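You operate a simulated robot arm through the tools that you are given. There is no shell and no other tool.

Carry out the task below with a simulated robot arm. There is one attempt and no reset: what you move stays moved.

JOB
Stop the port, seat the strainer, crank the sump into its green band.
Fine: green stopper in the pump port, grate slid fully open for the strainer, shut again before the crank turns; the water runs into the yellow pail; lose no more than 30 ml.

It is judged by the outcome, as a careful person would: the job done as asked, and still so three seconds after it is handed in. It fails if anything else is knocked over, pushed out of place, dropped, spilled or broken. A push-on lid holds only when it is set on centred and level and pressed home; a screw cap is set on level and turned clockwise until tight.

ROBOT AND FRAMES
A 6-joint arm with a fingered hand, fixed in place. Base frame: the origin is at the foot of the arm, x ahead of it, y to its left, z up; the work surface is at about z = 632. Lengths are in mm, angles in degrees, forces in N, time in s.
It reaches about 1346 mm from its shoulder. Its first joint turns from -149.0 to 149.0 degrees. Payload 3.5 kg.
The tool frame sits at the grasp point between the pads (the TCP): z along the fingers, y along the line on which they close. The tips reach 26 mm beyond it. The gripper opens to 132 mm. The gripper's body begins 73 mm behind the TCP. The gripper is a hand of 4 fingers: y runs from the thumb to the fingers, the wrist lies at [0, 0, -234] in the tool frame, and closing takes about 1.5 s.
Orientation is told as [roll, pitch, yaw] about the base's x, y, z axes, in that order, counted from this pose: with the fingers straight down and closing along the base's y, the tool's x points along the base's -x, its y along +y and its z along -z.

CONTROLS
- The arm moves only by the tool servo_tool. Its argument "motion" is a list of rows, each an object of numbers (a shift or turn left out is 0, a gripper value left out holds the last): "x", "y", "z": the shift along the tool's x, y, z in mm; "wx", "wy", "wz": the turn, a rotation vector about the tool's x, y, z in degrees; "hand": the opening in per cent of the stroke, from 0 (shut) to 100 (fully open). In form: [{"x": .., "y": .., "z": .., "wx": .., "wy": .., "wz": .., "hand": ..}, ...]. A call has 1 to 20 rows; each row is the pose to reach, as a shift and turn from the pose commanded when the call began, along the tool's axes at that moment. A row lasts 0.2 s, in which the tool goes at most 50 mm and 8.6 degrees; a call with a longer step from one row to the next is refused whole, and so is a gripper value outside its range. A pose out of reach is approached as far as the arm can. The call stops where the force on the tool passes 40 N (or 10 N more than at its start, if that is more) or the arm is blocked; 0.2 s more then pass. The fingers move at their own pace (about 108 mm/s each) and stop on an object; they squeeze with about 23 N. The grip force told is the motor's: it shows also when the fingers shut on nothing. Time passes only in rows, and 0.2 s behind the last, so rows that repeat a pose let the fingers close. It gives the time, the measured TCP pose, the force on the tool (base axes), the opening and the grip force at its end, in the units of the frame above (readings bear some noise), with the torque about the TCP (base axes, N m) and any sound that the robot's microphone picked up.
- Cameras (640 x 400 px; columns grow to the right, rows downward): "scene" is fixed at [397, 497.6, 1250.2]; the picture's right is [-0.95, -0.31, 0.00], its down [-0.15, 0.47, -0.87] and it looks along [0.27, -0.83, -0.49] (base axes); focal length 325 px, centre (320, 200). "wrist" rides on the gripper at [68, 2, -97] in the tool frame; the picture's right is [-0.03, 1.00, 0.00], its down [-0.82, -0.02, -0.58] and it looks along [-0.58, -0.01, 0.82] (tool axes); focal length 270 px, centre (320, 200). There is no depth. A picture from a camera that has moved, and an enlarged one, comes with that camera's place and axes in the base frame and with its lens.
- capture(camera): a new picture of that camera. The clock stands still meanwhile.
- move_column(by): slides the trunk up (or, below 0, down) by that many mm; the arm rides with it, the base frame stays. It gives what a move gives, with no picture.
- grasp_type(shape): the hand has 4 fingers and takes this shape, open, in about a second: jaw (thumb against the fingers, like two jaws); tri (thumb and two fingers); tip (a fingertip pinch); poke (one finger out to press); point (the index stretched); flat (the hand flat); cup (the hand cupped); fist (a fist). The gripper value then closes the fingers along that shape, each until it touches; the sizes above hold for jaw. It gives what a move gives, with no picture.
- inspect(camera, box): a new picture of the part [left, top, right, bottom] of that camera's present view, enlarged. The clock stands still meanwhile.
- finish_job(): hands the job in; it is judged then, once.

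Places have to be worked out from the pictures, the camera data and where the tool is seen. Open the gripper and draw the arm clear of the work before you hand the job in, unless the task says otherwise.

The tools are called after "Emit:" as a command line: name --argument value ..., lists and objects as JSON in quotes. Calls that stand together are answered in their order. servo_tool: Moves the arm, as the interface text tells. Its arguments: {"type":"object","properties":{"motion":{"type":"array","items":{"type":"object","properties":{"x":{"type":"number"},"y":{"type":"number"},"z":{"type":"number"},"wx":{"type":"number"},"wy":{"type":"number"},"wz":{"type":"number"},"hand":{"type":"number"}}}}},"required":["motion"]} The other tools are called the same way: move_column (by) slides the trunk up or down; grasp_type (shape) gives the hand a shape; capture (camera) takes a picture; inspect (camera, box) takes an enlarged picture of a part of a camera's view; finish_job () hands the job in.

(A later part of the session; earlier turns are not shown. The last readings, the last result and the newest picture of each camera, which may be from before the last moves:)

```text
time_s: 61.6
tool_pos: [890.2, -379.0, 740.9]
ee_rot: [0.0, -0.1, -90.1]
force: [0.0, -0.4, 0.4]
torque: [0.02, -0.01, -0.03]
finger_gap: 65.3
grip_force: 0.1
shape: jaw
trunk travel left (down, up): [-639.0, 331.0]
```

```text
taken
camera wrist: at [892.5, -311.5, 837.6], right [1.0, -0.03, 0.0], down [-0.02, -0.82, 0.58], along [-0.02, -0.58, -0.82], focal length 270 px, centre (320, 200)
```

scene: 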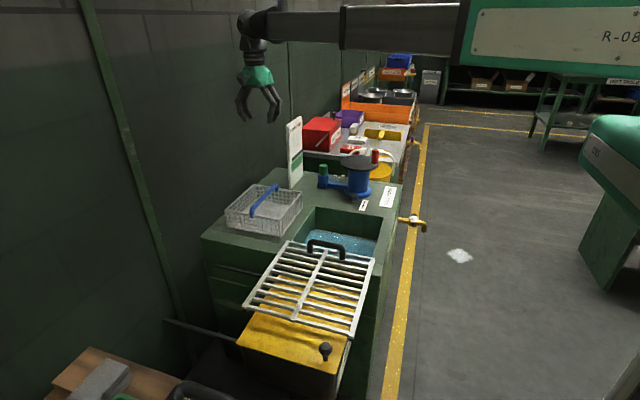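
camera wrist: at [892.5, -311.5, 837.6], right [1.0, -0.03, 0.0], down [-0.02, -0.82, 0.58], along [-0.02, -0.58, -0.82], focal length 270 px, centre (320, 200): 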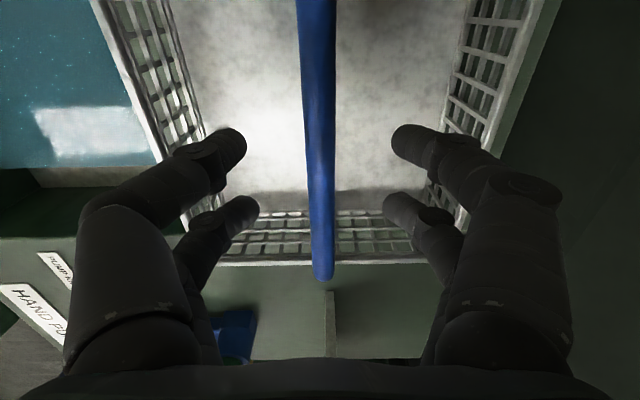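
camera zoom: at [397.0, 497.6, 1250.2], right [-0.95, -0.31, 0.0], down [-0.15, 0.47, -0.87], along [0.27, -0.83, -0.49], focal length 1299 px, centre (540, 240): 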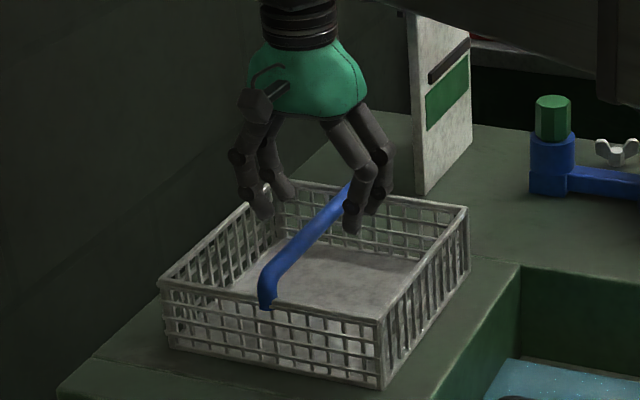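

The bar is centred between the fingers. I lower to z≈711 and close on the handle.

Emit:
move_column --by -30

Emit:
servo_tool --motion '[{"hand": 30}, {"hand": 15}, {"hand": 5}, {"hand": 0}, {"hand": 0}, {"hand": 0}, {"hand": 0}, {"hand": 0}, {"hand": 0}]'

Emit:
capture --camera "wrist"

Emit:
inspect --camera "scene" --box '[210, 140, 320, 240]'

```text
time_s: 62.3
tool_pos: [890.7, -379.3, 710.6]
ee_rot: [-0.1, -0.1, -90.1]
force: [0.2, -0.5, -0.5]
torque: [0.01, -0.03, 0.0]
finger_gap: 65.6
grip_force: 0.0
shape: jaw
trunk travel left (down, up): [-609.0, 361.0]
```

```text
time_s: 64.3
tool_pos: [889.9, -380.8, 711.0]
ee_rot: [-0.2, -0.1, -90.2]
force: [0.3, -0.7, -2.4]
torque: [0.04, -0.02, 0.0]
finger_gap: 0.0
grip_force: 23.5
shape: jaw
trunk travel left (down, up): [-609.0, 361.0]
```

```text
taken
camera wrist: at [892.7, -311.6, 807.2], right [1.0, -0.03, 0.0], down [-0.02, -0.82, 0.58], along [-0.02, -0.58, -0.82], focal length 270 px, centre (320, 200)
```

wrist: 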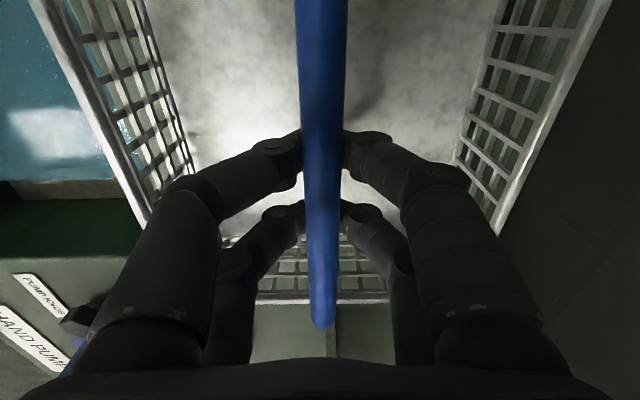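

```text
4.00 times, centred on (265, 190) of scene
camera zoom: at [397.0, 497.6, 1250.2], right [-0.95, -0.31, 0.0], down [-0.15, 0.47, -0.87], along [0.27, -0.83, -0.49], focal length 1299 px, centre (540, 240)
```

zoom: 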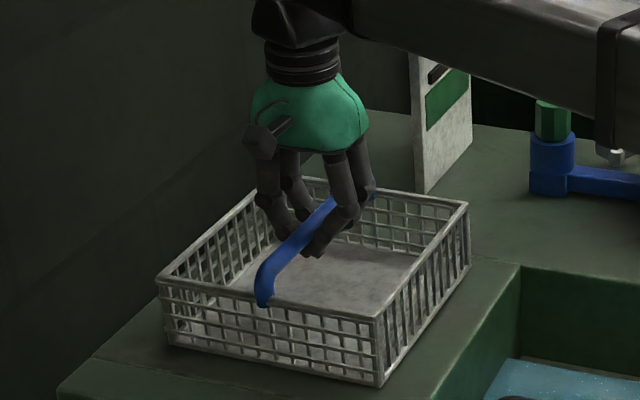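

The fingers are hooked under the bar. I lift 25 mm and check the basket hangs level.

Emit:
move_column --by 25

Emit:
inspect --camera "scene" --box '[210, 140, 320, 240]'

Emit:
capture --camera "wrist"

```text
time_s: 65.0
tool_pos: [892.1, -381.3, 734.8]
ee_rot: [-0.1, -0.1, -90.1]
force: [-0.3, 0.1, -4.3]
torque: [-0.02, -0.02, 0.04]
finger_gap: 0.0
grip_force: 23.3
shape: jaw
trunk travel left (down, up): [-634.0, 336.0]
```

```text
4.00 times, centred on (265, 190) of scene
camera zoom: at [397.0, 497.6, 1250.2], right [-0.95, -0.31, 0.0], down [-0.15, 0.47, -0.87], along [0.27, -0.83, -0.49], focal length 1299 px, centre (540, 240)
```

zoom: 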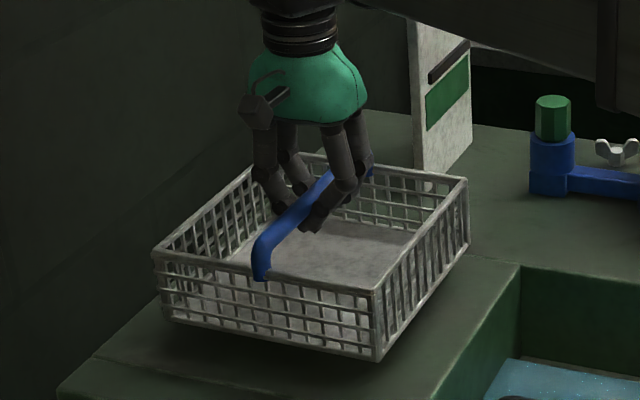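

```text
taken
camera wrist: at [892.8, -311.6, 832.3], right [1.0, -0.03, 0.0], down [-0.02, -0.82, 0.58], along [-0.02, -0.58, -0.82], focal length 270 px, centre (320, 200)
```

wrist: 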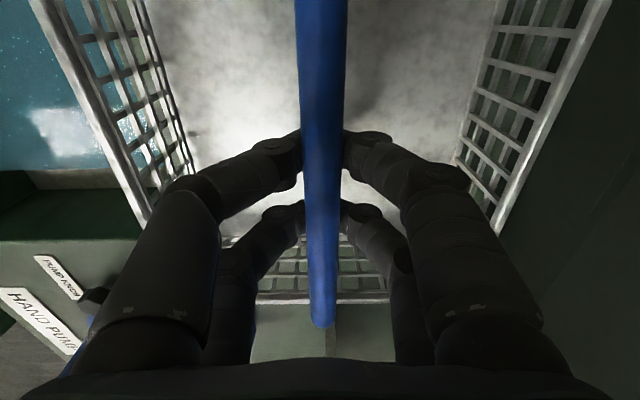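

The basket hangs level with a weight of about 4 N. I raise a bit more and carry it gently in −x over the sump.

Emit:
move_column --by 25

Emit:
servo_tool --motion '[{"y": -4}, {"y": -12}, {"y": -24}, {"y": -40}, {"y": -58}, {"y": -77}, {"y": -96}, {"y": -115}, {"y": -134}, {"y": -153}, {"y": -172}, {"y": -191}, {"y": -210, "x": -1}, {"y": -228, "x": -1}, {"y": -244, "x": -2}, {"y": -257, "x": -2}, {"y": -266, "x": -2}, {"y": -271, "x": -2}, {"y": -273, "x": -2}, {"y": -273, "x": -2}]'

Emit:
capture --camera "wrist"

Emit:
inspect --camera "scene" --box '[210, 130, 410, 290]'

```text
time_s: 65.8
tool_pos: [890.7, -380.5, 759.5]
ee_rot: [-0.2, 0.0, -90.1]
force: [-0.3, -0.4, -3.8]
torque: [0.01, -0.01, -0.01]
finger_gap: 0.2
grip_force: 23.4
shape: jaw
trunk travel left (down, up): [-659.0, 311.0]
```

```text
time_s: 70.0
tool_pos: [616.3, -381.6, 760.1]
ee_rot: [-0.1, -0.1, -90.1]
force: [0.0, -0.1, -3.6]
torque: [0.0, -0.02, 0.01]
finger_gap: 0.0
grip_force: 23.0
shape: jaw
trunk travel left (down, up): [-659.0, 311.0]
```

```text
taken
camera wrist: at [618.4, -313.1, 857.4], right [1.0, -0.03, 0.0], down [-0.02, -0.82, 0.58], along [-0.02, -0.58, -0.82], focal length 270 px, centre (320, 200)
```

wrist: 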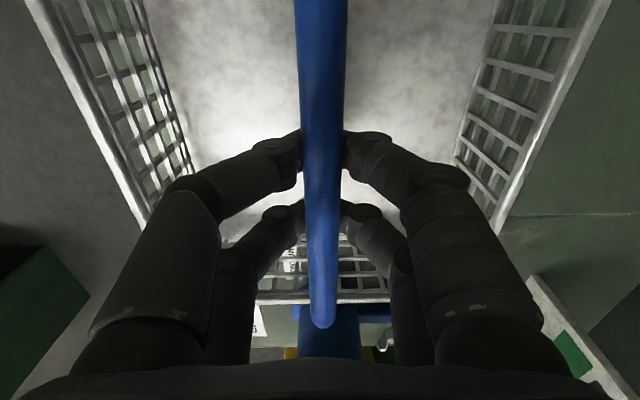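

```text
2.50 times, centred on (310, 210) of scene
camera zoom: at [397.0, 497.6, 1250.2], right [-0.95, -0.31, 0.0], down [-0.15, 0.47, -0.87], along [0.27, -0.83, -0.49], focal length 812 px, centre (345, 175)
```

zoom: 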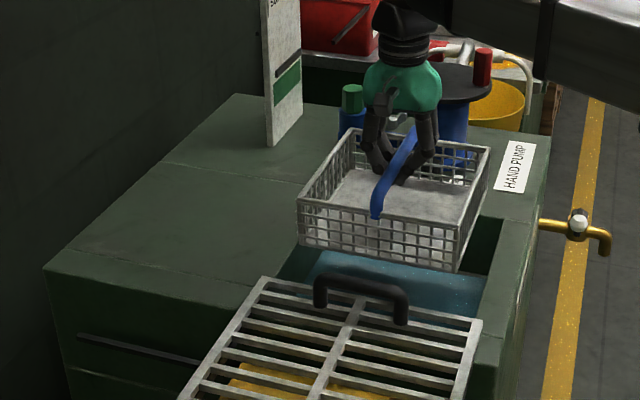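

The basket is over the opening with about 30 mm margin on each side. I descend in steps, checking clearance.

Emit:
move_column --by -50

Emit:
inspect --camera "scene" --box '[270, 150, 410, 260]'

Emit:
capture --camera "wrist"

```text
time_s: 70.9
tool_pos: [616.3, -382.7, 711.9]
ee_rot: [-0.2, -0.2, -90.0]
force: [0.0, 0.0, -3.9]
torque: [-0.04, 0.01, 0.02]
finger_gap: 0.1
grip_force: 22.9
shape: jaw
trunk travel left (down, up): [-609.0, 361.0]
```

```text
3.64 times, centred on (340, 205) of scene
camera zoom: at [397.0, 497.6, 1250.2], right [-0.95, -0.31, 0.0], down [-0.15, 0.47, -0.87], along [0.27, -0.83, -0.49], focal length 1181 px, centre (247, 182)
```

zoom: 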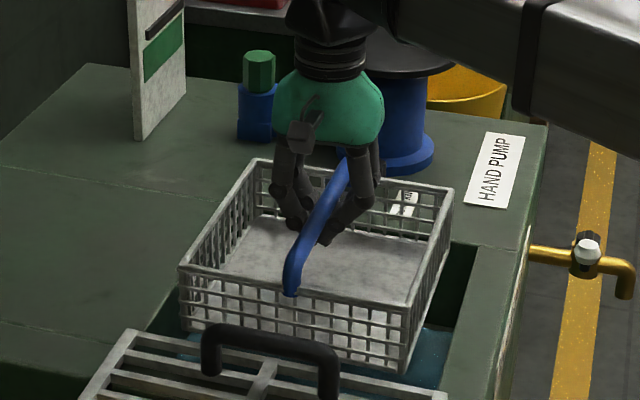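

```text
taken
camera wrist: at [618.5, -313.0, 807.3], right [1.0, -0.03, 0.0], down [-0.02, -0.82, 0.58], along [-0.02, -0.58, -0.82], focal length 270 px, centre (320, 200)
```

wrist: 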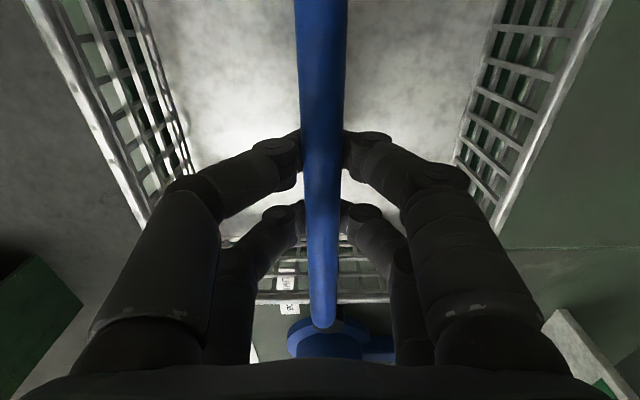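

The basket's footprint lies inside the opening. I continue down.

Emit:
move_column --by -40

Emit:
inspect --camera "scene" --box '[270, 150, 410, 260]'

Emit:
capture --camera "wrist"

```text
time_s: 71.7
tool_pos: [616.4, -381.6, 670.5]
ee_rot: [-0.1, 0.0, -90.0]
force: [-0.2, -0.5, -3.1]
torque: [-0.01, -0.02, 0.01]
finger_gap: 0.2
grip_force: 23.0
shape: jaw
trunk travel left (down, up): [-569.0, 401.0]
```

```text
3.64 times, centred on (340, 205) of scene
camera zoom: at [397.0, 497.6, 1250.2], right [-0.95, -0.31, 0.0], down [-0.15, 0.47, -0.87], along [0.27, -0.83, -0.49], focal length 1181 px, centre (247, 182)
```

zoom: 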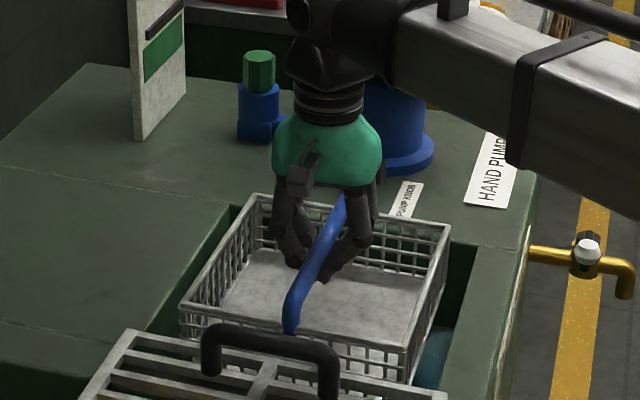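

```text
taken
camera wrist: at [618.5, -313.0, 767.3], right [1.0, -0.03, 0.0], down [-0.02, -0.82, 0.58], along [-0.02, -0.58, -0.82], focal length 270 px, centre (320, 200)
```

wrist: 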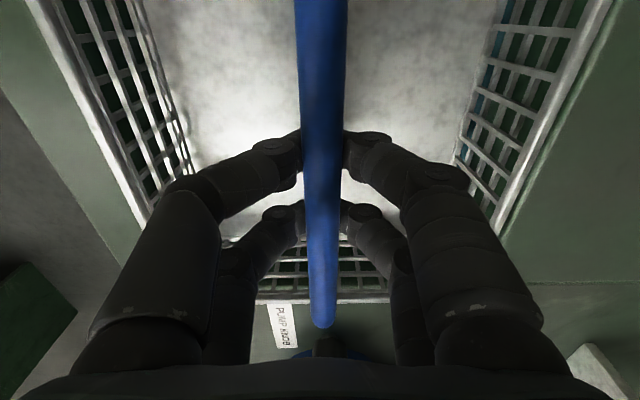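

Still no contact and centred. I continue down carefully.

Emit:
move_column --by -40

Emit:
inspect --camera "scene" --box '[270, 150, 410, 260]'

```text
time_s: 72.5
tool_pos: [616.3, -382.1, 630.5]
ee_rot: [-0.1, -0.1, -90.1]
force: [0.2, -1.0, -3.1]
torque: [-0.02, 0.0, -0.01]
finger_gap: 0.1
grip_force: 23.1
shape: jaw
trunk travel left (down, up): [-529.0, 441.0]
```

```text
3.64 times, centred on (340, 205) of scene
camera zoom: at [397.0, 497.6, 1250.2], right [-0.95, -0.31, 0.0], down [-0.15, 0.47, -0.87], along [0.27, -0.83, -0.49], focal length 1181 px, centre (247, 182)
```

zoom: 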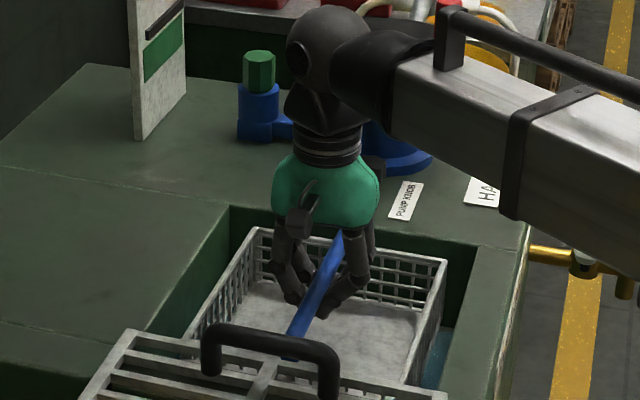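

About 20 mm should remain. I descend in small steps looking for the weight coming off.

Emit:
move_column --by -10

Emit:
move_column --by -5

Emit:
move_column --by -4

```text
time_s: 73.1
tool_pos: [616.2, -381.7, 619.4]
ee_rot: [-0.1, -0.1, -90.2]
force: [0.5, -0.8, -2.5]
torque: [0.02, 0.02, 0.06]
finger_gap: 0.4
grip_force: 23.5
shape: jaw
trunk travel left (down, up): [-519.0, 451.0]
```

```text
time_s: 73.7
tool_pos: [616.4, -380.9, 615.3]
ee_rot: [0.0, -0.2, -90.1]
force: [-0.7, 0.6, -3.4]
torque: [0.01, 0.02, -0.02]
finger_gap: 0.0
grip_force: 23.1
shape: jaw
trunk travel left (down, up): [-514.0, 456.0]
```

```text
time_s: 74.2
tool_pos: [617.2, -382.1, 611.9]
ee_rot: [-0.1, -0.1, -90.1]
force: [0.5, -0.4, -2.5]
torque: [-0.01, -0.02, -0.07]
finger_gap: 0.0
grip_force: 23.4
shape: jaw
trunk travel left (down, up): [-510.0, 460.0]
```

Emit:
move_column --by -3

Emit:
move_column --by -3

Emit:
move_column --by -3

Emit:
inspect --camera "scene" --box '[270, 170, 410, 270]'

```text
time_s: 74.7
tool_pos: [617.2, -380.9, 609.0]
ee_rot: [-0.2, -0.1, -90.1]
force: [-0.5, 0.4, -2.3]
torque: [0.01, 0.01, -0.02]
finger_gap: 0.0
grip_force: 23.2
shape: jaw
trunk travel left (down, up): [-507.0, 463.0]
```

```text
time_s: 75.2
tool_pos: [616.1, -379.7, 605.8]
ee_rot: [-0.1, 0.0, -90.1]
force: [-0.2, 0.5, -3.7]
torque: [-0.03, 0.01, -0.03]
finger_gap: 0.0
grip_force: 23.4
shape: jaw
trunk travel left (down, up): [-504.0, 466.0]
```

```text
time_s: 75.7
tool_pos: [616.5, -381.6, 602.0]
ee_rot: [-0.2, -0.1, -90.0]
force: [-0.9, 0.3, -3.6]
torque: [0.01, 0.01, -0.01]
finger_gap: 0.0
grip_force: 23.0
shape: jaw
trunk travel left (down, up): [-501.0, 469.0]
```

```text
4.00 times, centred on (340, 220) of scene
camera zoom: at [397.0, 497.6, 1250.2], right [-0.95, -0.31, 0.0], down [-0.15, 0.47, -0.87], along [0.27, -0.83, -0.49], focal length 1299 px, centre (240, 120)
```

zoom: 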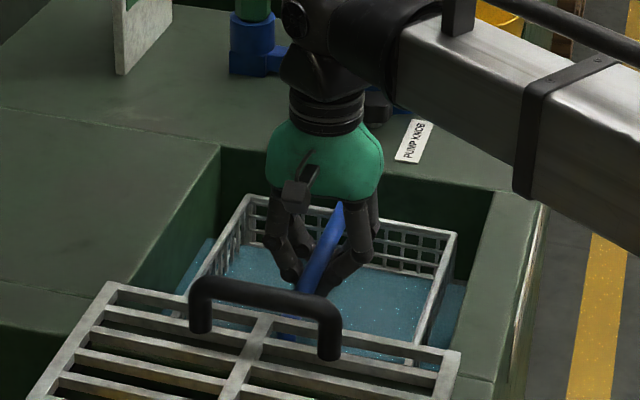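

The basket floor is under water and still suspended, so the ledge is deeper than I estimated. I continue in small steps.

Emit:
move_column --by -5

Emit:
move_column --by -5

Emit:
inspect --camera "scene" --box '[270, 170, 410, 270]'

Emit:
capture --camera "wrist"

```text
time_s: 76.3
tool_pos: [616.6, -381.4, 598.1]
ee_rot: [-0.2, -0.1, -90.1]
force: [-0.1, -0.2, 0.6]
torque: [0.02, -0.01, -0.03]
finger_gap: 0.0
grip_force: 22.6
shape: jaw
trunk travel left (down, up): [-496.0, 474.0]
```

```text
time_s: 76.8
tool_pos: [615.7, -380.6, 593.3]
ee_rot: [-0.1, -0.1, -89.9]
force: [0.5, 0.3, -0.4]
torque: [0.0, 0.0, 0.01]
finger_gap: 0.0
grip_force: 23.1
shape: jaw
trunk travel left (down, up): [-491.0, 479.0]
```

```text
4.00 times, centred on (340, 220) of scene
camera zoom: at [397.0, 497.6, 1250.2], right [-0.95, -0.31, 0.0], down [-0.15, 0.47, -0.87], along [0.27, -0.83, -0.49], focal length 1299 px, centre (240, 120)
```

zoom: 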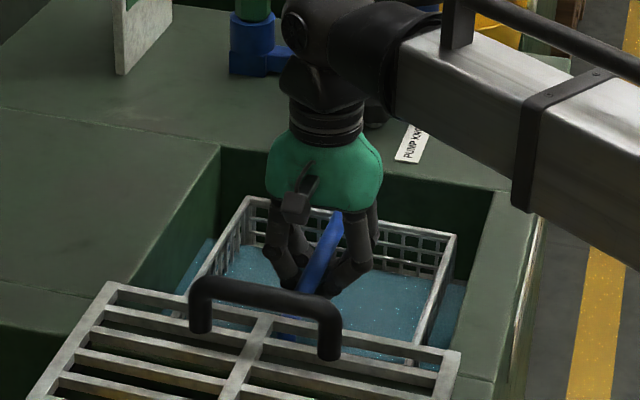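

```text
taken
camera wrist: at [618.4, -313.0, 689.5], right [1.0, -0.03, 0.0], down [-0.02, -0.82, 0.58], along [-0.02, -0.58, -0.82], focal length 270 px, centre (320, 200)
```

wrist: 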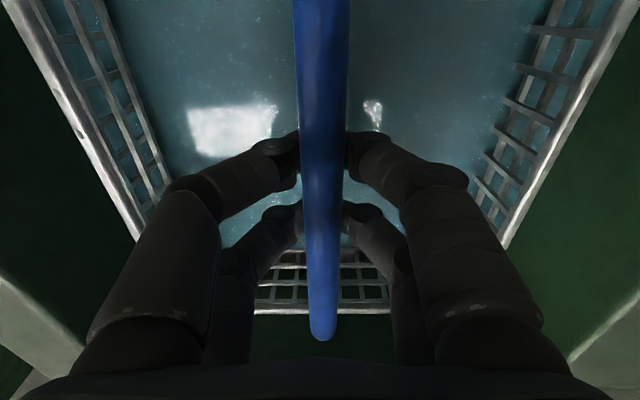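

The weight came off at TCP z≈600, so the basket is resting on the ledges. I open the fingers and rise.

Emit:
servo_tool --motion '[{"hand": 8}, {"hand": 20}, {"hand": 35}, {"hand": 50}, {"hand": 50}, {"hand": 50}, {"hand": 50}]'

Emit:
move_column --by 60

Emit:
capture --camera "wrist"

Emit:
inspect --camera "scene" --box '[270, 170, 410, 270]'

```text
time_s: 78.4
tool_pos: [616.1, -381.4, 592.2]
ee_rot: [-0.2, -0.2, -90.2]
force: [-0.6, 0.1, 0.5]
torque: [-0.01, 0.0, -0.04]
finger_gap: 65.5
grip_force: 0.0
shape: jaw
trunk travel left (down, up): [-491.0, 479.0]
```

```text
time_s: 79.4
tool_pos: [616.6, -382.5, 652.5]
ee_rot: [-0.1, -0.2, -90.1]
force: [0.0, 0.3, -0.1]
torque: [-0.01, 0.02, 0.0]
finger_gap: 65.5
grip_force: 0.0
shape: jaw
trunk travel left (down, up): [-551.0, 419.0]
```

```text
taken
camera wrist: at [618.4, -313.0, 749.5], right [1.0, -0.03, 0.0], down [-0.02, -0.82, 0.58], along [-0.02, -0.58, -0.82], focal length 270 px, centre (320, 200)
```

wrist: 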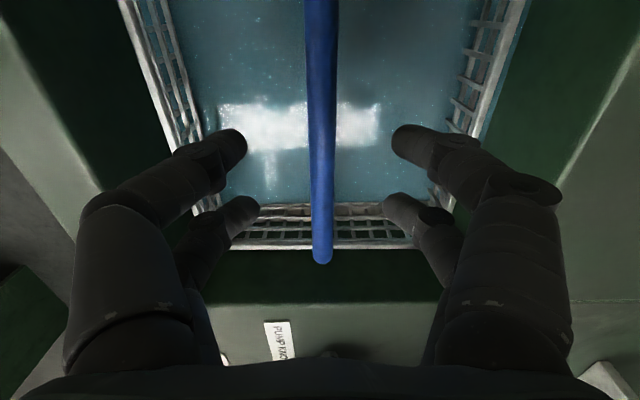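

```text
4.00 times, centred on (340, 220) of scene
camera zoom: at [397.0, 497.6, 1250.2], right [-0.95, -0.31, 0.0], down [-0.15, 0.47, -0.87], along [0.27, -0.83, -0.49], focal length 1299 px, centre (240, 120)
```

zoom: 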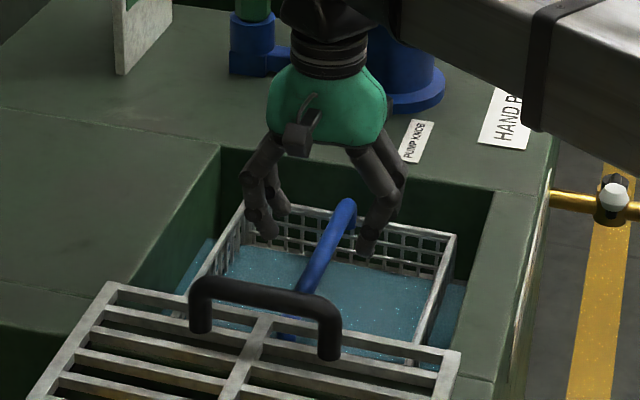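

Released; the strainer stays level. I raise up to check its seating from above.

Emit:
move_column --by 260

Emit:
capture --camera "wrist"

Emit:
inspect --camera "wrist" --box '[200, 0, 430, 170]'

Emit:
inspect --camera "scene" --box '[280, 185, 400, 270]'

```text
time_s: 82.1
tool_pos: [616.2, -381.6, 912.2]
ee_rot: [0.0, -0.1, -90.1]
force: [-0.8, 0.1, 0.1]
torque: [0.0, 0.01, -0.02]
finger_gap: 65.7
grip_force: 0.0
shape: jaw
trunk travel left (down, up): [-811.0, 159.0]
```

```text
taken
camera wrist: at [618.4, -313.0, 1009.5], right [1.0, -0.03, 0.0], down [-0.02, -0.82, 0.58], along [-0.02, -0.58, -0.82], focal length 270 px, centre (320, 200)
```

wrist: 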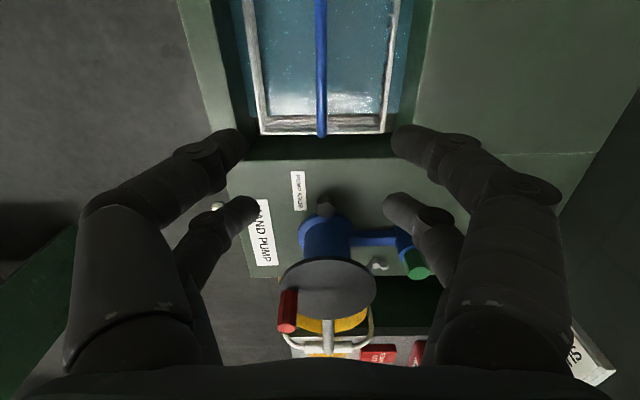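

```text
2.35 times, centred on (315, 85) of wrist
camera zoom: at [618.4, -313.0, 1009.5], right [1.0, -0.03, 0.0], down [-0.02, -0.82, 0.58], along [-0.02, -0.58, -0.82], focal length 636 px, centre (332, 471)
```

zoom: 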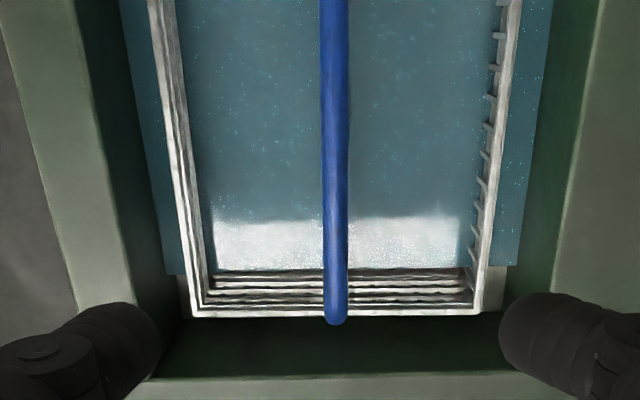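

```text
4.71 times, centred on (340, 228) of scene
camera zoom: at [397.0, 497.6, 1250.2], right [-0.95, -0.31, 0.0], down [-0.15, 0.47, -0.87], along [0.27, -0.83, -0.49], focal length 1528 px, centre (226, 71)
```

zoom: 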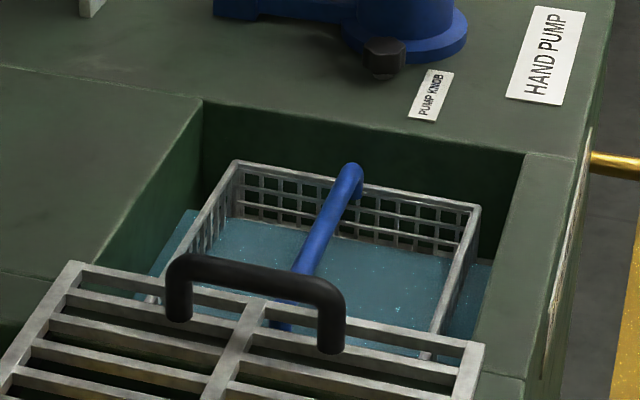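

The strainer sits centred on the ledges with its handle well below grate level. Now I turn the hand back and move above the grate handle.

Emit:
servo_tool --motion '[{"x": 14, "wz": -7.5}, {"x": 28, "wz": -15}, {"x": 42, "wz": -22.5}, {"x": 56, "wz": -30}, {"x": 70, "wz": -37.5}, {"x": 84, "wz": -45}, {"x": 98, "wz": -52.5}, {"x": 112, "wz": -60}, {"x": 126, "wz": -67.5}, {"x": 140, "wz": -75}, {"x": 150, "wz": -82.5}, {"x": 155, "wz": -90}, {"x": 155, "wz": -90}, {"x": 155, "wz": -90}]'

Emit:
move_column --by -90

Emit:
capture --camera "wrist"

Emit:
inspect --camera "wrist" --box '[260, 10, 380, 180]'

```text
time_s: 85.1
tool_pos: [616.9, -227.5, 913.1]
ee_rot: [-0.1, 0.2, 0.0]
force: [0.5, -0.7, 0.0]
torque: [0.03, -0.01, 0.01]
finger_gap: 65.5
grip_force: 0.0
shape: jaw
trunk travel left (down, up): [-811.0, 159.0]
```

```text
time_s: 86.3
tool_pos: [617.4, -225.9, 822.2]
ee_rot: [0.0, 0.1, -0.1]
force: [0.6, -0.2, 0.2]
torque: [-0.02, -0.02, 0.01]
finger_gap: 65.4
grip_force: 0.0
shape: jaw
trunk travel left (down, up): [-721.0, 249.0]
```

```text
taken
camera wrist: at [548.8, -224.1, 919.8], right [0.03, 1.0, 0.0], down [0.82, -0.02, 0.58], along [0.58, -0.02, -0.82], focal length 270 px, centre (320, 200)
```

wrist: 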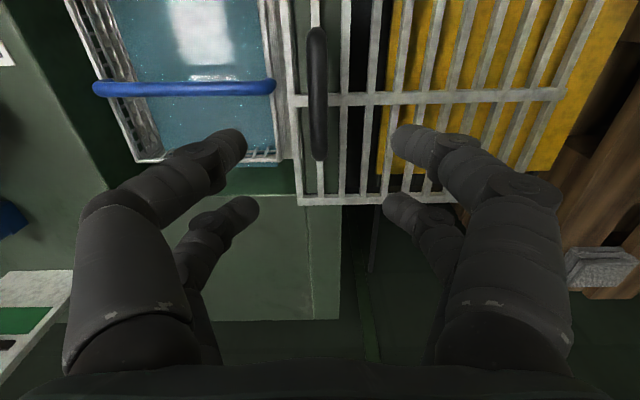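

```text
2.35 times, centred on (320, 95) of wrist
camera zoom: at [548.8, -224.1, 919.8], right [0.03, 1.0, 0.0], down [0.82, -0.02, 0.58], along [0.58, -0.02, -0.82], focal length 636 px, centre (320, 447)
```

zoom: 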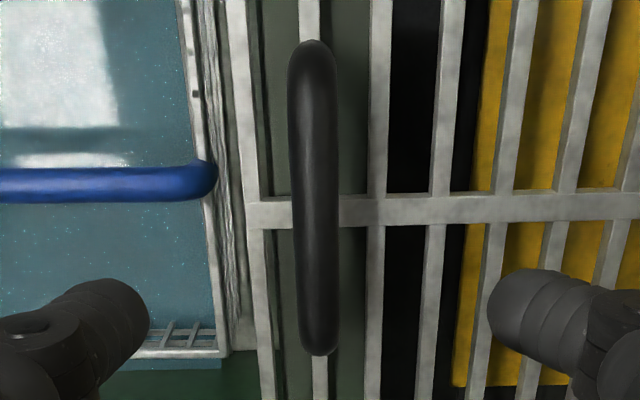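

The bar is at y≈−227.5. I centre on it, lower to the same cage height as before, and close loosely around it.

Emit:
servo_tool --motion '[{"y": -1.4}, {"y": -1.4}]'

Emit:
move_column --by -117

Emit:
move_column --by -30

Emit:
servo_tool --motion '[{"hand": 35}, {"hand": 20}, {"hand": 10}, {"hand": 10}, {"hand": 10}, {"hand": 10}]'

Emit:
capture --camera "wrist"

```text
time_s: 86.9
tool_pos: [617.3, -228.3, 822.9]
ee_rot: [-0.1, 0.1, -0.2]
force: [0.4, 0.3, 0.1]
torque: [0.01, 0.01, 0.0]
finger_gap: 65.4
grip_force: 0.0
shape: jaw
trunk travel left (down, up): [-721.0, 249.0]
```

```text
time_s: 88.4
tool_pos: [616.5, -227.4, 706.3]
ee_rot: [-0.1, 0.1, -0.1]
force: [0.3, -0.3, 0.3]
torque: [0.0, 0.01, -0.01]
finger_gap: 65.4
grip_force: 0.1
shape: jaw
trunk travel left (down, up): [-604.0, 366.0]
```

```text
time_s: 89.2
tool_pos: [616.5, -228.0, 675.3]
ee_rot: [-0.1, 0.1, -0.2]
force: [0.4, 1.5, 0.2]
torque: [-0.01, 0.0, 0.0]
finger_gap: 65.5
grip_force: 0.1
shape: jaw
trunk travel left (down, up): [-574.0, 396.0]
```

```text
time_s: 90.6
tool_pos: [617.1, -228.3, 676.4]
ee_rot: [-0.2, 0.2, -0.1]
force: [-0.8, 1.2, -1.1]
torque: [0.0, 0.01, 0.01]
finger_gap: 13.8
grip_force: 0.0
shape: jaw
trunk travel left (down, up): [-574.0, 396.0]
```

```text
taken
camera wrist: at [548.6, -225.9, 772.7], right [0.03, 1.0, 0.0], down [0.82, -0.02, 0.58], along [0.58, -0.02, -0.82], focal length 270 px, centre (320, 200)
```

wrist: 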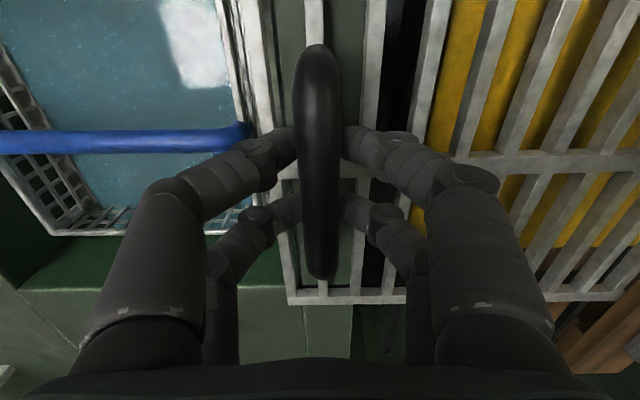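

Caged with no load. I push the grate back toward −y slowly; any catch on the strainer would show as force.

Emit:
servo_tool --motion '[{"y": -3}, {"y": -8}, {"y": -14}, {"y": -21}, {"y": -28}, {"y": -35}, {"y": -42}, {"y": -49}, {"y": -56}, {"y": -63}, {"y": -70}, {"y": -77}, {"y": -84}, {"y": -91}, {"y": -98}, {"y": -105}, {"y": -112}, {"y": -119}, {"y": -125}, {"y": -130}]'

Emit:
capture --camera "wrist"

Emit:
inspect --camera "scene" --box '[230, 170, 420, 330]'

```text
time_s: 94.8
tool_pos: [616.8, -358.5, 675.7]
ee_rot: [-0.2, 0.1, -0.2]
force: [0.1, 1.0, -1.9]
torque: [0.02, -0.01, -0.02]
finger_gap: 13.6
grip_force: 0.2
shape: jaw
trunk travel left (down, up): [-574.0, 396.0]
```

```text
taken
camera wrist: at [548.8, -355.9, 772.7], right [0.03, 1.0, 0.0], down [0.82, -0.02, 0.58], along [0.58, -0.02, -0.82], focal length 270 px, centre (320, 200)
```

wrist: 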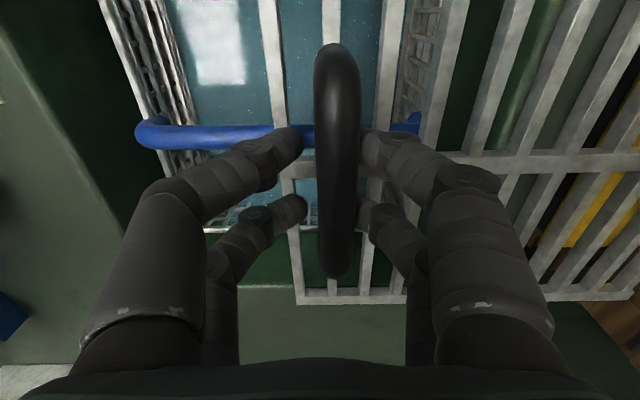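

```text
2.50 times, centred on (325, 250) of scene
camera zoom: at [397.0, 497.6, 1250.2], right [-0.95, -0.31, 0.0], down [-0.15, 0.47, -0.87], along [0.27, -0.83, -0.49], focal length 812 px, centre (308, 75)
```

zoom: 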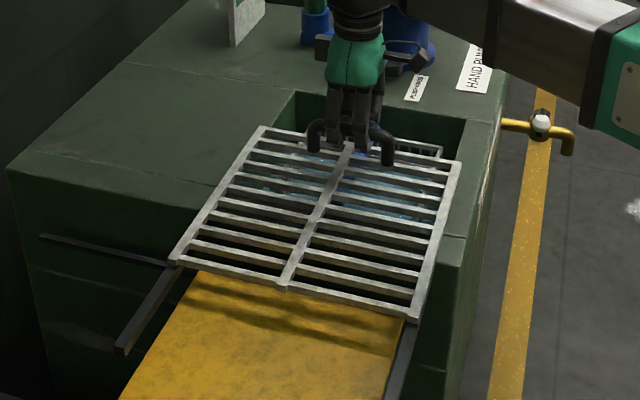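

Sliding freely without touching the strainer. I continue the push, then creep to the closed stop.

Emit:
servo_tool --motion '[{"y": -5}, {"y": -12}, {"y": -19}, {"y": -26}, {"y": -33}, {"y": -40}, {"y": -47}, {"y": -54}, {"y": -61}, {"y": -68}, {"y": -75}, {"y": -82}, {"y": -89}, {"y": -96}, {"y": -103}, {"y": -109}, {"y": -114}, {"y": -118}, {"y": -121}, {"y": -123}]'

Emit:
servo_tool --motion '[{"y": -2}, {"y": -4}, {"y": -6}, {"y": -8}, {"y": -10}, {"y": -12}, {"y": -14}, {"y": -16}, {"y": -18}, {"y": -20}, {"y": -22}, {"y": -24}]'

Emit:
capture --camera "wrist"

Emit:
inspect --camera "scene" --box '[270, 170, 410, 290]'

```text
time_s: 99.0
tool_pos: [617.2, -481.4, 676.5]
ee_rot: [-0.1, 0.1, -0.1]
force: [-1.3, 2.7, -1.0]
torque: [0.01, 0.02, 0.06]
finger_gap: 13.6
grip_force: 0.1
shape: jaw
trunk travel left (down, up): [-574.0, 396.0]
```

```text
time_s: 101.6
tool_pos: [616.8, -503.9, 676.3]
ee_rot: [-0.1, 0.2, 0.0]
force: [0.8, 8.2, -0.5]
torque: [0.1, 0.02, 0.01]
finger_gap: 14.8
grip_force: 0.0
shape: jaw
trunk travel left (down, up): [-574.0, 396.0]
```

```text
taken
camera wrist: at [548.6, -502.3, 772.9], right [0.03, 1.0, 0.0], down [0.82, -0.02, 0.58], along [0.58, -0.02, -0.82], focal length 270 px, centre (320, 200)
```

wrist: 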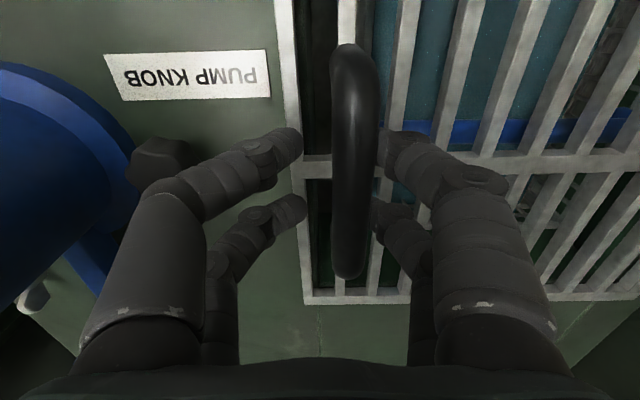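

```text
3.33 times, centred on (340, 230) of scene
camera zoom: at [397.0, 497.6, 1250.2], right [-0.95, -0.31, 0.0], down [-0.15, 0.47, -0.87], along [0.27, -0.83, -0.49], focal length 1082 px, centre (253, 100)
```

zoom: 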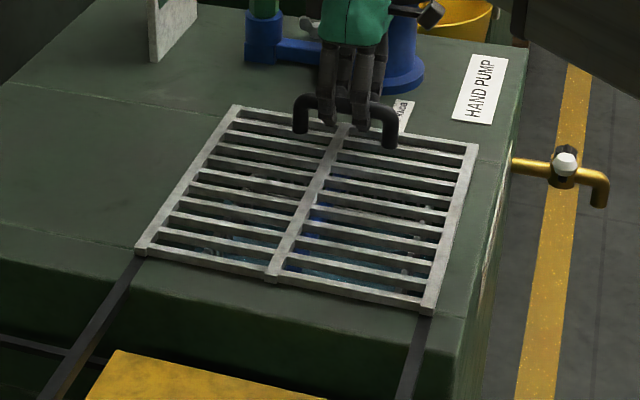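

The force has risen to 8 N, so it's near or at the closed stop. I push a few more millimetres to confirm.

Emit:
servo_tool --motion '[{"y": -1.5}, {"y": -3}, {"y": -4.5}, {"y": -6}, {"y": -6}]'

Emit:
inspect --camera "scene" --box '[270, 170, 410, 290]'

Emit:
capture --camera "wrist"

```text
time_s: 102.8
tool_pos: [615.9, -510.6, 676.1]
ee_rot: [-0.1, 0.1, -0.1]
force: [1.2, 16.1, 0.4]
torque: [0.13, -0.04, -0.04]
finger_gap: 16.5
grip_force: 0.1
shape: jaw
trunk travel left (down, up): [-574.0, 396.0]
```

```text
3.33 times, centred on (340, 230) of scene
camera zoom: at [397.0, 497.6, 1250.2], right [-0.95, -0.31, 0.0], down [-0.15, 0.47, -0.87], along [0.27, -0.83, -0.49], focal length 1082 px, centre (253, 100)
```

zoom: 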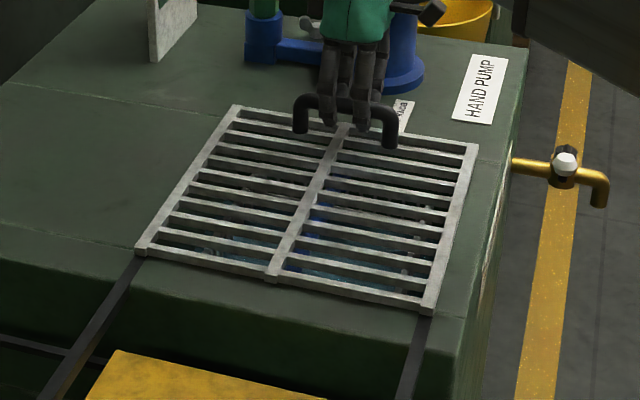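

```text
taken
camera wrist: at [548.5, -509.0, 773.1], right [0.03, 1.0, 0.0], down [0.82, -0.02, 0.58], along [0.58, -0.02, -0.82], focal length 270 px, centre (320, 200)
```

wrist: 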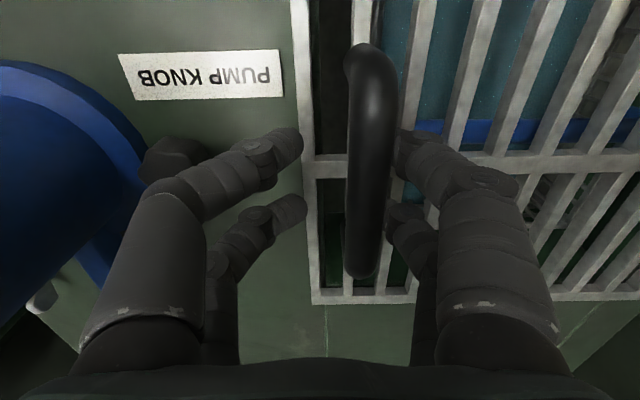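

The grate did not move further while the force doubled, and its corners match the original closed position, so it is shut. I back off, open and raise.

Emit:
servo_tool --motion '[{"y": 3}, {"y": 6}, {"y": 9}, {"y": 11, "hand": 20}, {"y": 13, "hand": 35}, {"y": 16, "hand": 50}, {"y": 18, "hand": 50}, {"y": 18, "hand": 50}]'

Emit:
move_column --by 200

Emit:
capture --camera "wrist"

Emit:
inspect --camera "scene" --box '[280, 130, 420, 270]'

```text
time_s: 104.6
tool_pos: [616.4, -493.3, 675.9]
ee_rot: [-0.1, 0.2, -0.1]
force: [-1.0, -0.1, -0.2]
torque: [-0.02, 0.0, 0.03]
finger_gap: 65.4
grip_force: 0.1
shape: jaw
trunk travel left (down, up): [-574.0, 396.0]
```

```text
time_s: 106.7
tool_pos: [615.2, -493.9, 875.4]
ee_rot: [-0.1, 0.1, 0.0]
force: [0.6, 0.0, 0.4]
torque: [0.0, 0.0, 0.0]
finger_gap: 64.9
grip_force: 0.0
shape: jaw
trunk travel left (down, up): [-774.0, 196.0]
```

```text
taken
camera wrist: at [548.2, -491.2, 972.7], right [0.03, 1.0, 0.0], down [0.82, -0.02, 0.58], along [0.58, -0.02, -0.82], focal length 270 px, centre (320, 200)
```

wrist: 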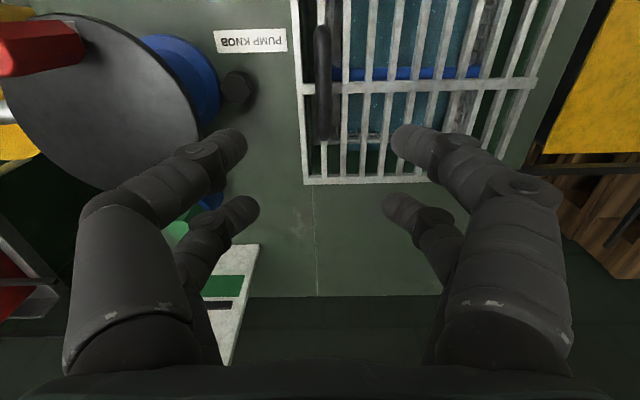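

```text
2.86 times, centred on (350, 200) of scene
camera zoom: at [397.0, 497.6, 1250.2], right [-0.95, -0.31, 0.0], down [-0.15, 0.47, -0.87], along [0.27, -0.83, -0.49], focal length 928 px, centre (234, 200)
```

zoom: 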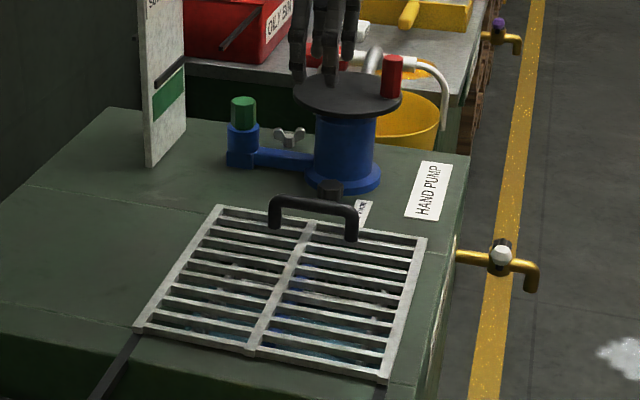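

The grate is shut and everything else is undisturbed. Before cranking, I look at the spout and pail from above.

Emit:
move_column --by 120

Emit:
servo_tool --motion '[{"x": 10, "y": -45}, {"x": 20, "y": -90}, {"x": 30, "y": -135}, {"x": 40, "y": -180}, {"x": 50, "y": -225}, {"x": 60, "y": -270}, {"x": 70, "y": -315}, {"x": 77, "y": -360}, {"x": 77, "y": -390}, {"x": 77, "y": -390}]'

Emit:
capture --camera "wrist"

Emit:
inspect --camera "wrist" --box '[240, 0, 480, 160]'

Emit:
capture --camera "scene"

```text
time_s: 108.2
tool_pos: [616.2, -493.3, 995.0]
ee_rot: [-0.1, 0.1, -0.1]
force: [-1.5, -0.2, 1.0]
torque: [-0.02, 0.0, 0.04]
finger_gap: 65.4
grip_force: 0.0
shape: jaw
trunk travel left (down, up): [-894.0, 76.0]
```

```text
time_s: 110.4
tool_pos: [537.7, -883.6, 996.0]
ee_rot: [-0.1, 0.2, -0.1]
force: [0.2, 0.3, 0.7]
torque: [0.0, -0.02, 0.0]
finger_gap: 65.6
grip_force: 0.1
shape: jaw
trunk travel left (down, up): [-894.0, 76.0]
```

```text
taken
camera wrist: at [470.1, -881.8, 1092.6], right [0.03, 1.0, 0.0], down [0.82, -0.02, 0.58], along [0.58, -0.02, -0.82], focal length 270 px, centre (320, 200)
```

wrist: 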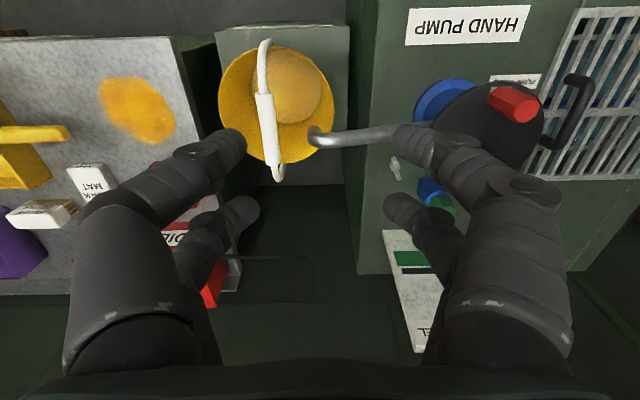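

```text
2.50 times, centred on (360, 80) of wrist
camera zoom: at [470.1, -881.8, 1092.6], right [0.03, 1.0, 0.0], down [0.82, -0.02, 0.58], along [0.58, -0.02, -0.82], focal length 676 px, centre (220, 500)
```

zoom: 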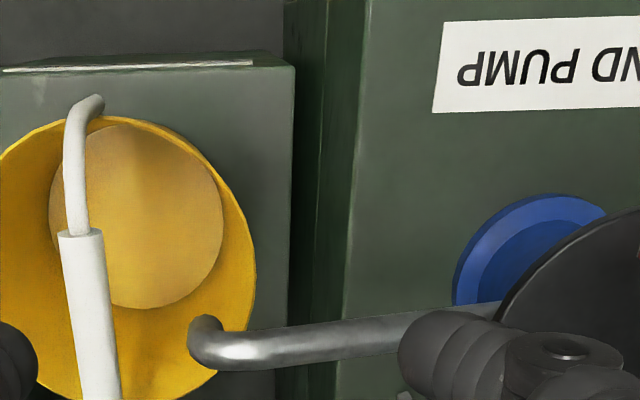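

```text
taken
```

scene: 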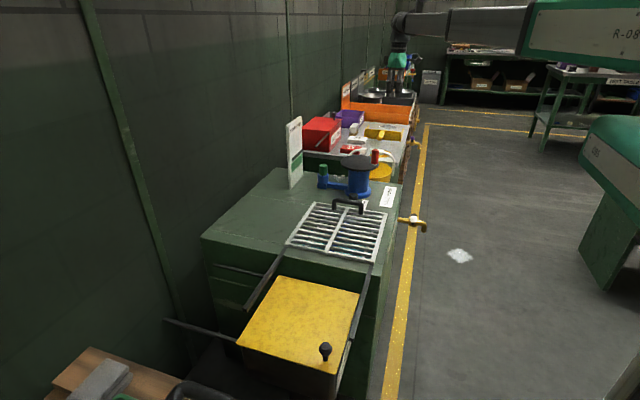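

The spout tip hangs inside the pail's rim. I record the gauge's starting state and move over the crank handle.

Emit:
inspect --camera "scene" --box '[275, 110, 315, 190]'

Emit:
servo_tool --motion '[{"x": -5, "y": 40}, {"x": -10, "y": 80}, {"x": -15, "y": 120}, {"x": -20, "y": 160}, {"x": -22, "y": 195}, {"x": -22, "y": 214}, {"x": -22, "y": 214}]'

Emit:
capture --camera "wrist"

Emit:
inspect --camera "wrist" --box '[220, 0, 420, 150]'

```text
5.00 times, centred on (295, 150) of scene
camera zoom: at [397.0, 497.6, 1250.2], right [-0.95, -0.31, 0.0], down [-0.15, 0.47, -0.87], along [0.27, -0.83, -0.49], focal length 1624 px, centre (445, 450)
```

zoom: 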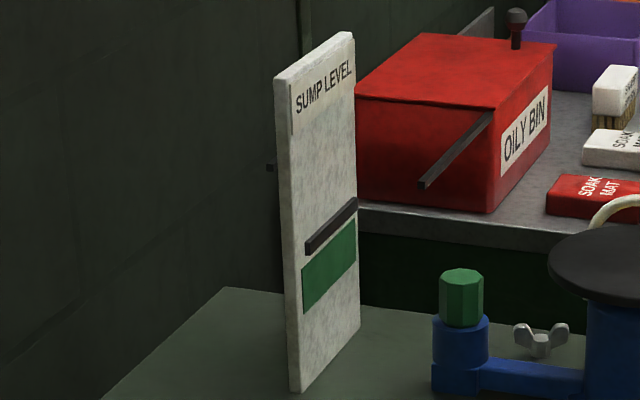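

```text
time_s: 112.0
tool_pos: [561.6, -669.5, 995.5]
ee_rot: [-0.1, 0.1, -0.1]
force: [-0.1, 0.9, -0.6]
torque: [0.0, 0.04, 0.01]
finger_gap: 65.7
grip_force: 0.1
shape: jaw
trunk travel left (down, up): [-894.0, 76.0]
```

```text
taken
camera wrist: at [494.1, -666.2, 1092.8], right [0.03, 1.0, 0.0], down [0.82, -0.02, 0.58], along [0.58, -0.02, -0.82], focal length 270 px, centre (320, 200)
```

wrist: 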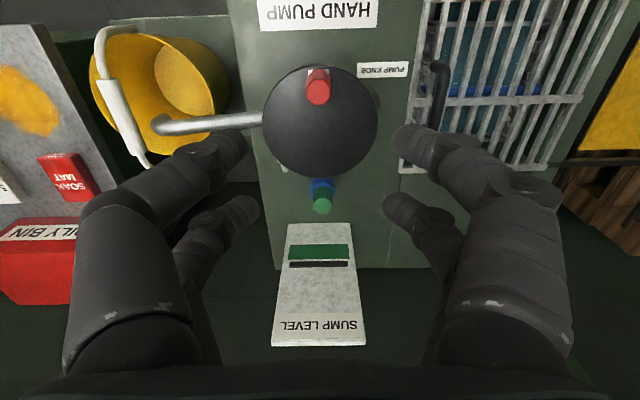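

```text
2.67 times, centred on (320, 75) of wrist
camera zoom: at [494.1, -666.2, 1092.8], right [0.03, 1.0, 0.0], down [0.82, -0.02, 0.58], along [0.58, -0.02, -0.82], focal length 721 px, centre (320, 533)
```

zoom: 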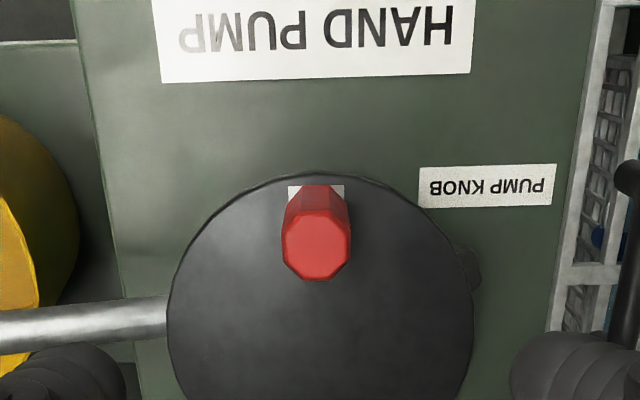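

The gauge needle sits just above the green band. The red knob is at about (561,−669), top z≈808, on a disc centred near (619,−669). I descend over the knob in stages.

Emit:
servo_tool --motion '[{"x": 1, "y": -1.2}, {"x": 1, "y": -1.2}]'

Emit:
move_column --by -140

Emit:
capture --camera "wrist"

Emit:
inspect --camera "wrist" --box '[260, 100, 380, 200]'

Emit:
inspect --camera "scene" --box '[320, 80, 420, 200]'

```text
time_s: 112.6
tool_pos: [560.5, -670.2, 995.2]
ee_rot: [0.0, 0.1, 0.0]
force: [-0.6, 0.2, -0.9]
torque: [0.02, 0.01, -0.03]
finger_gap: 65.4
grip_force: 0.0
shape: jaw
trunk travel left (down, up): [-894.0, 76.0]
```

```text
time_s: 114.3
tool_pos: [561.4, -669.7, 855.5]
ee_rot: [-0.2, 0.0, -0.1]
force: [-0.1, 0.0, 0.2]
torque: [-0.02, -0.03, 0.02]
finger_gap: 65.6
grip_force: 0.1
shape: jaw
trunk travel left (down, up): [-754.0, 216.0]
```

```text
taken
camera wrist: at [492.5, -668.0, 952.8], right [0.03, 1.0, 0.0], down [0.82, -0.02, 0.58], along [0.58, -0.02, -0.82], focal length 270 px, centre (320, 200)
```

wrist: 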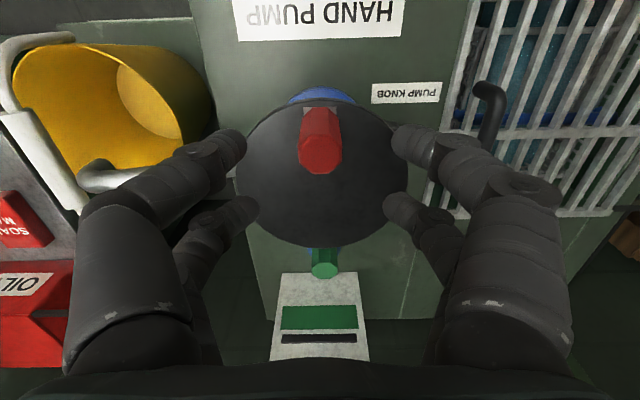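

```text
4.00 times, centred on (320, 150) of wrist
camera zoom: at [492.5, -668.0, 952.8], right [0.03, 1.0, 0.0], down [0.82, -0.02, 0.58], along [0.58, -0.02, -0.82], focal length 1081 px, centre (320, 400)
```

zoom: 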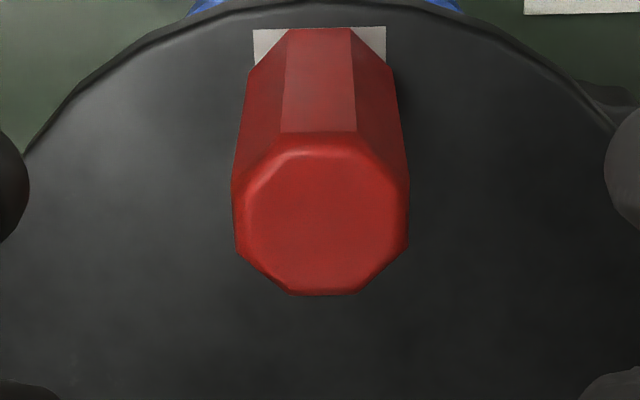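

```text
3.33 times, centred on (370, 140) of scene
camera zoom: at [397.0, 497.6, 1250.2], right [-0.95, -0.31, 0.0], down [-0.15, 0.47, -0.87], along [0.27, -0.83, -0.49], focal length 1082 px, centre (153, 400)
```

zoom: 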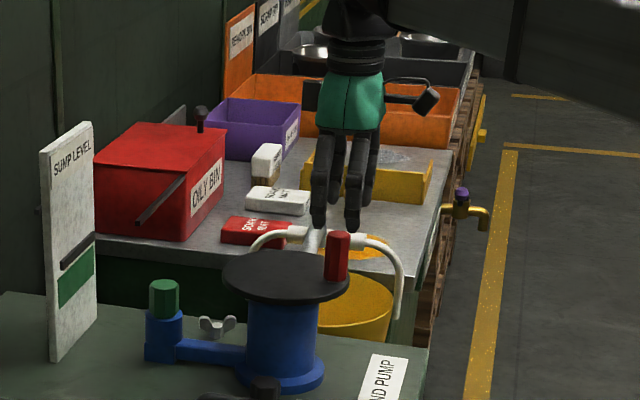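

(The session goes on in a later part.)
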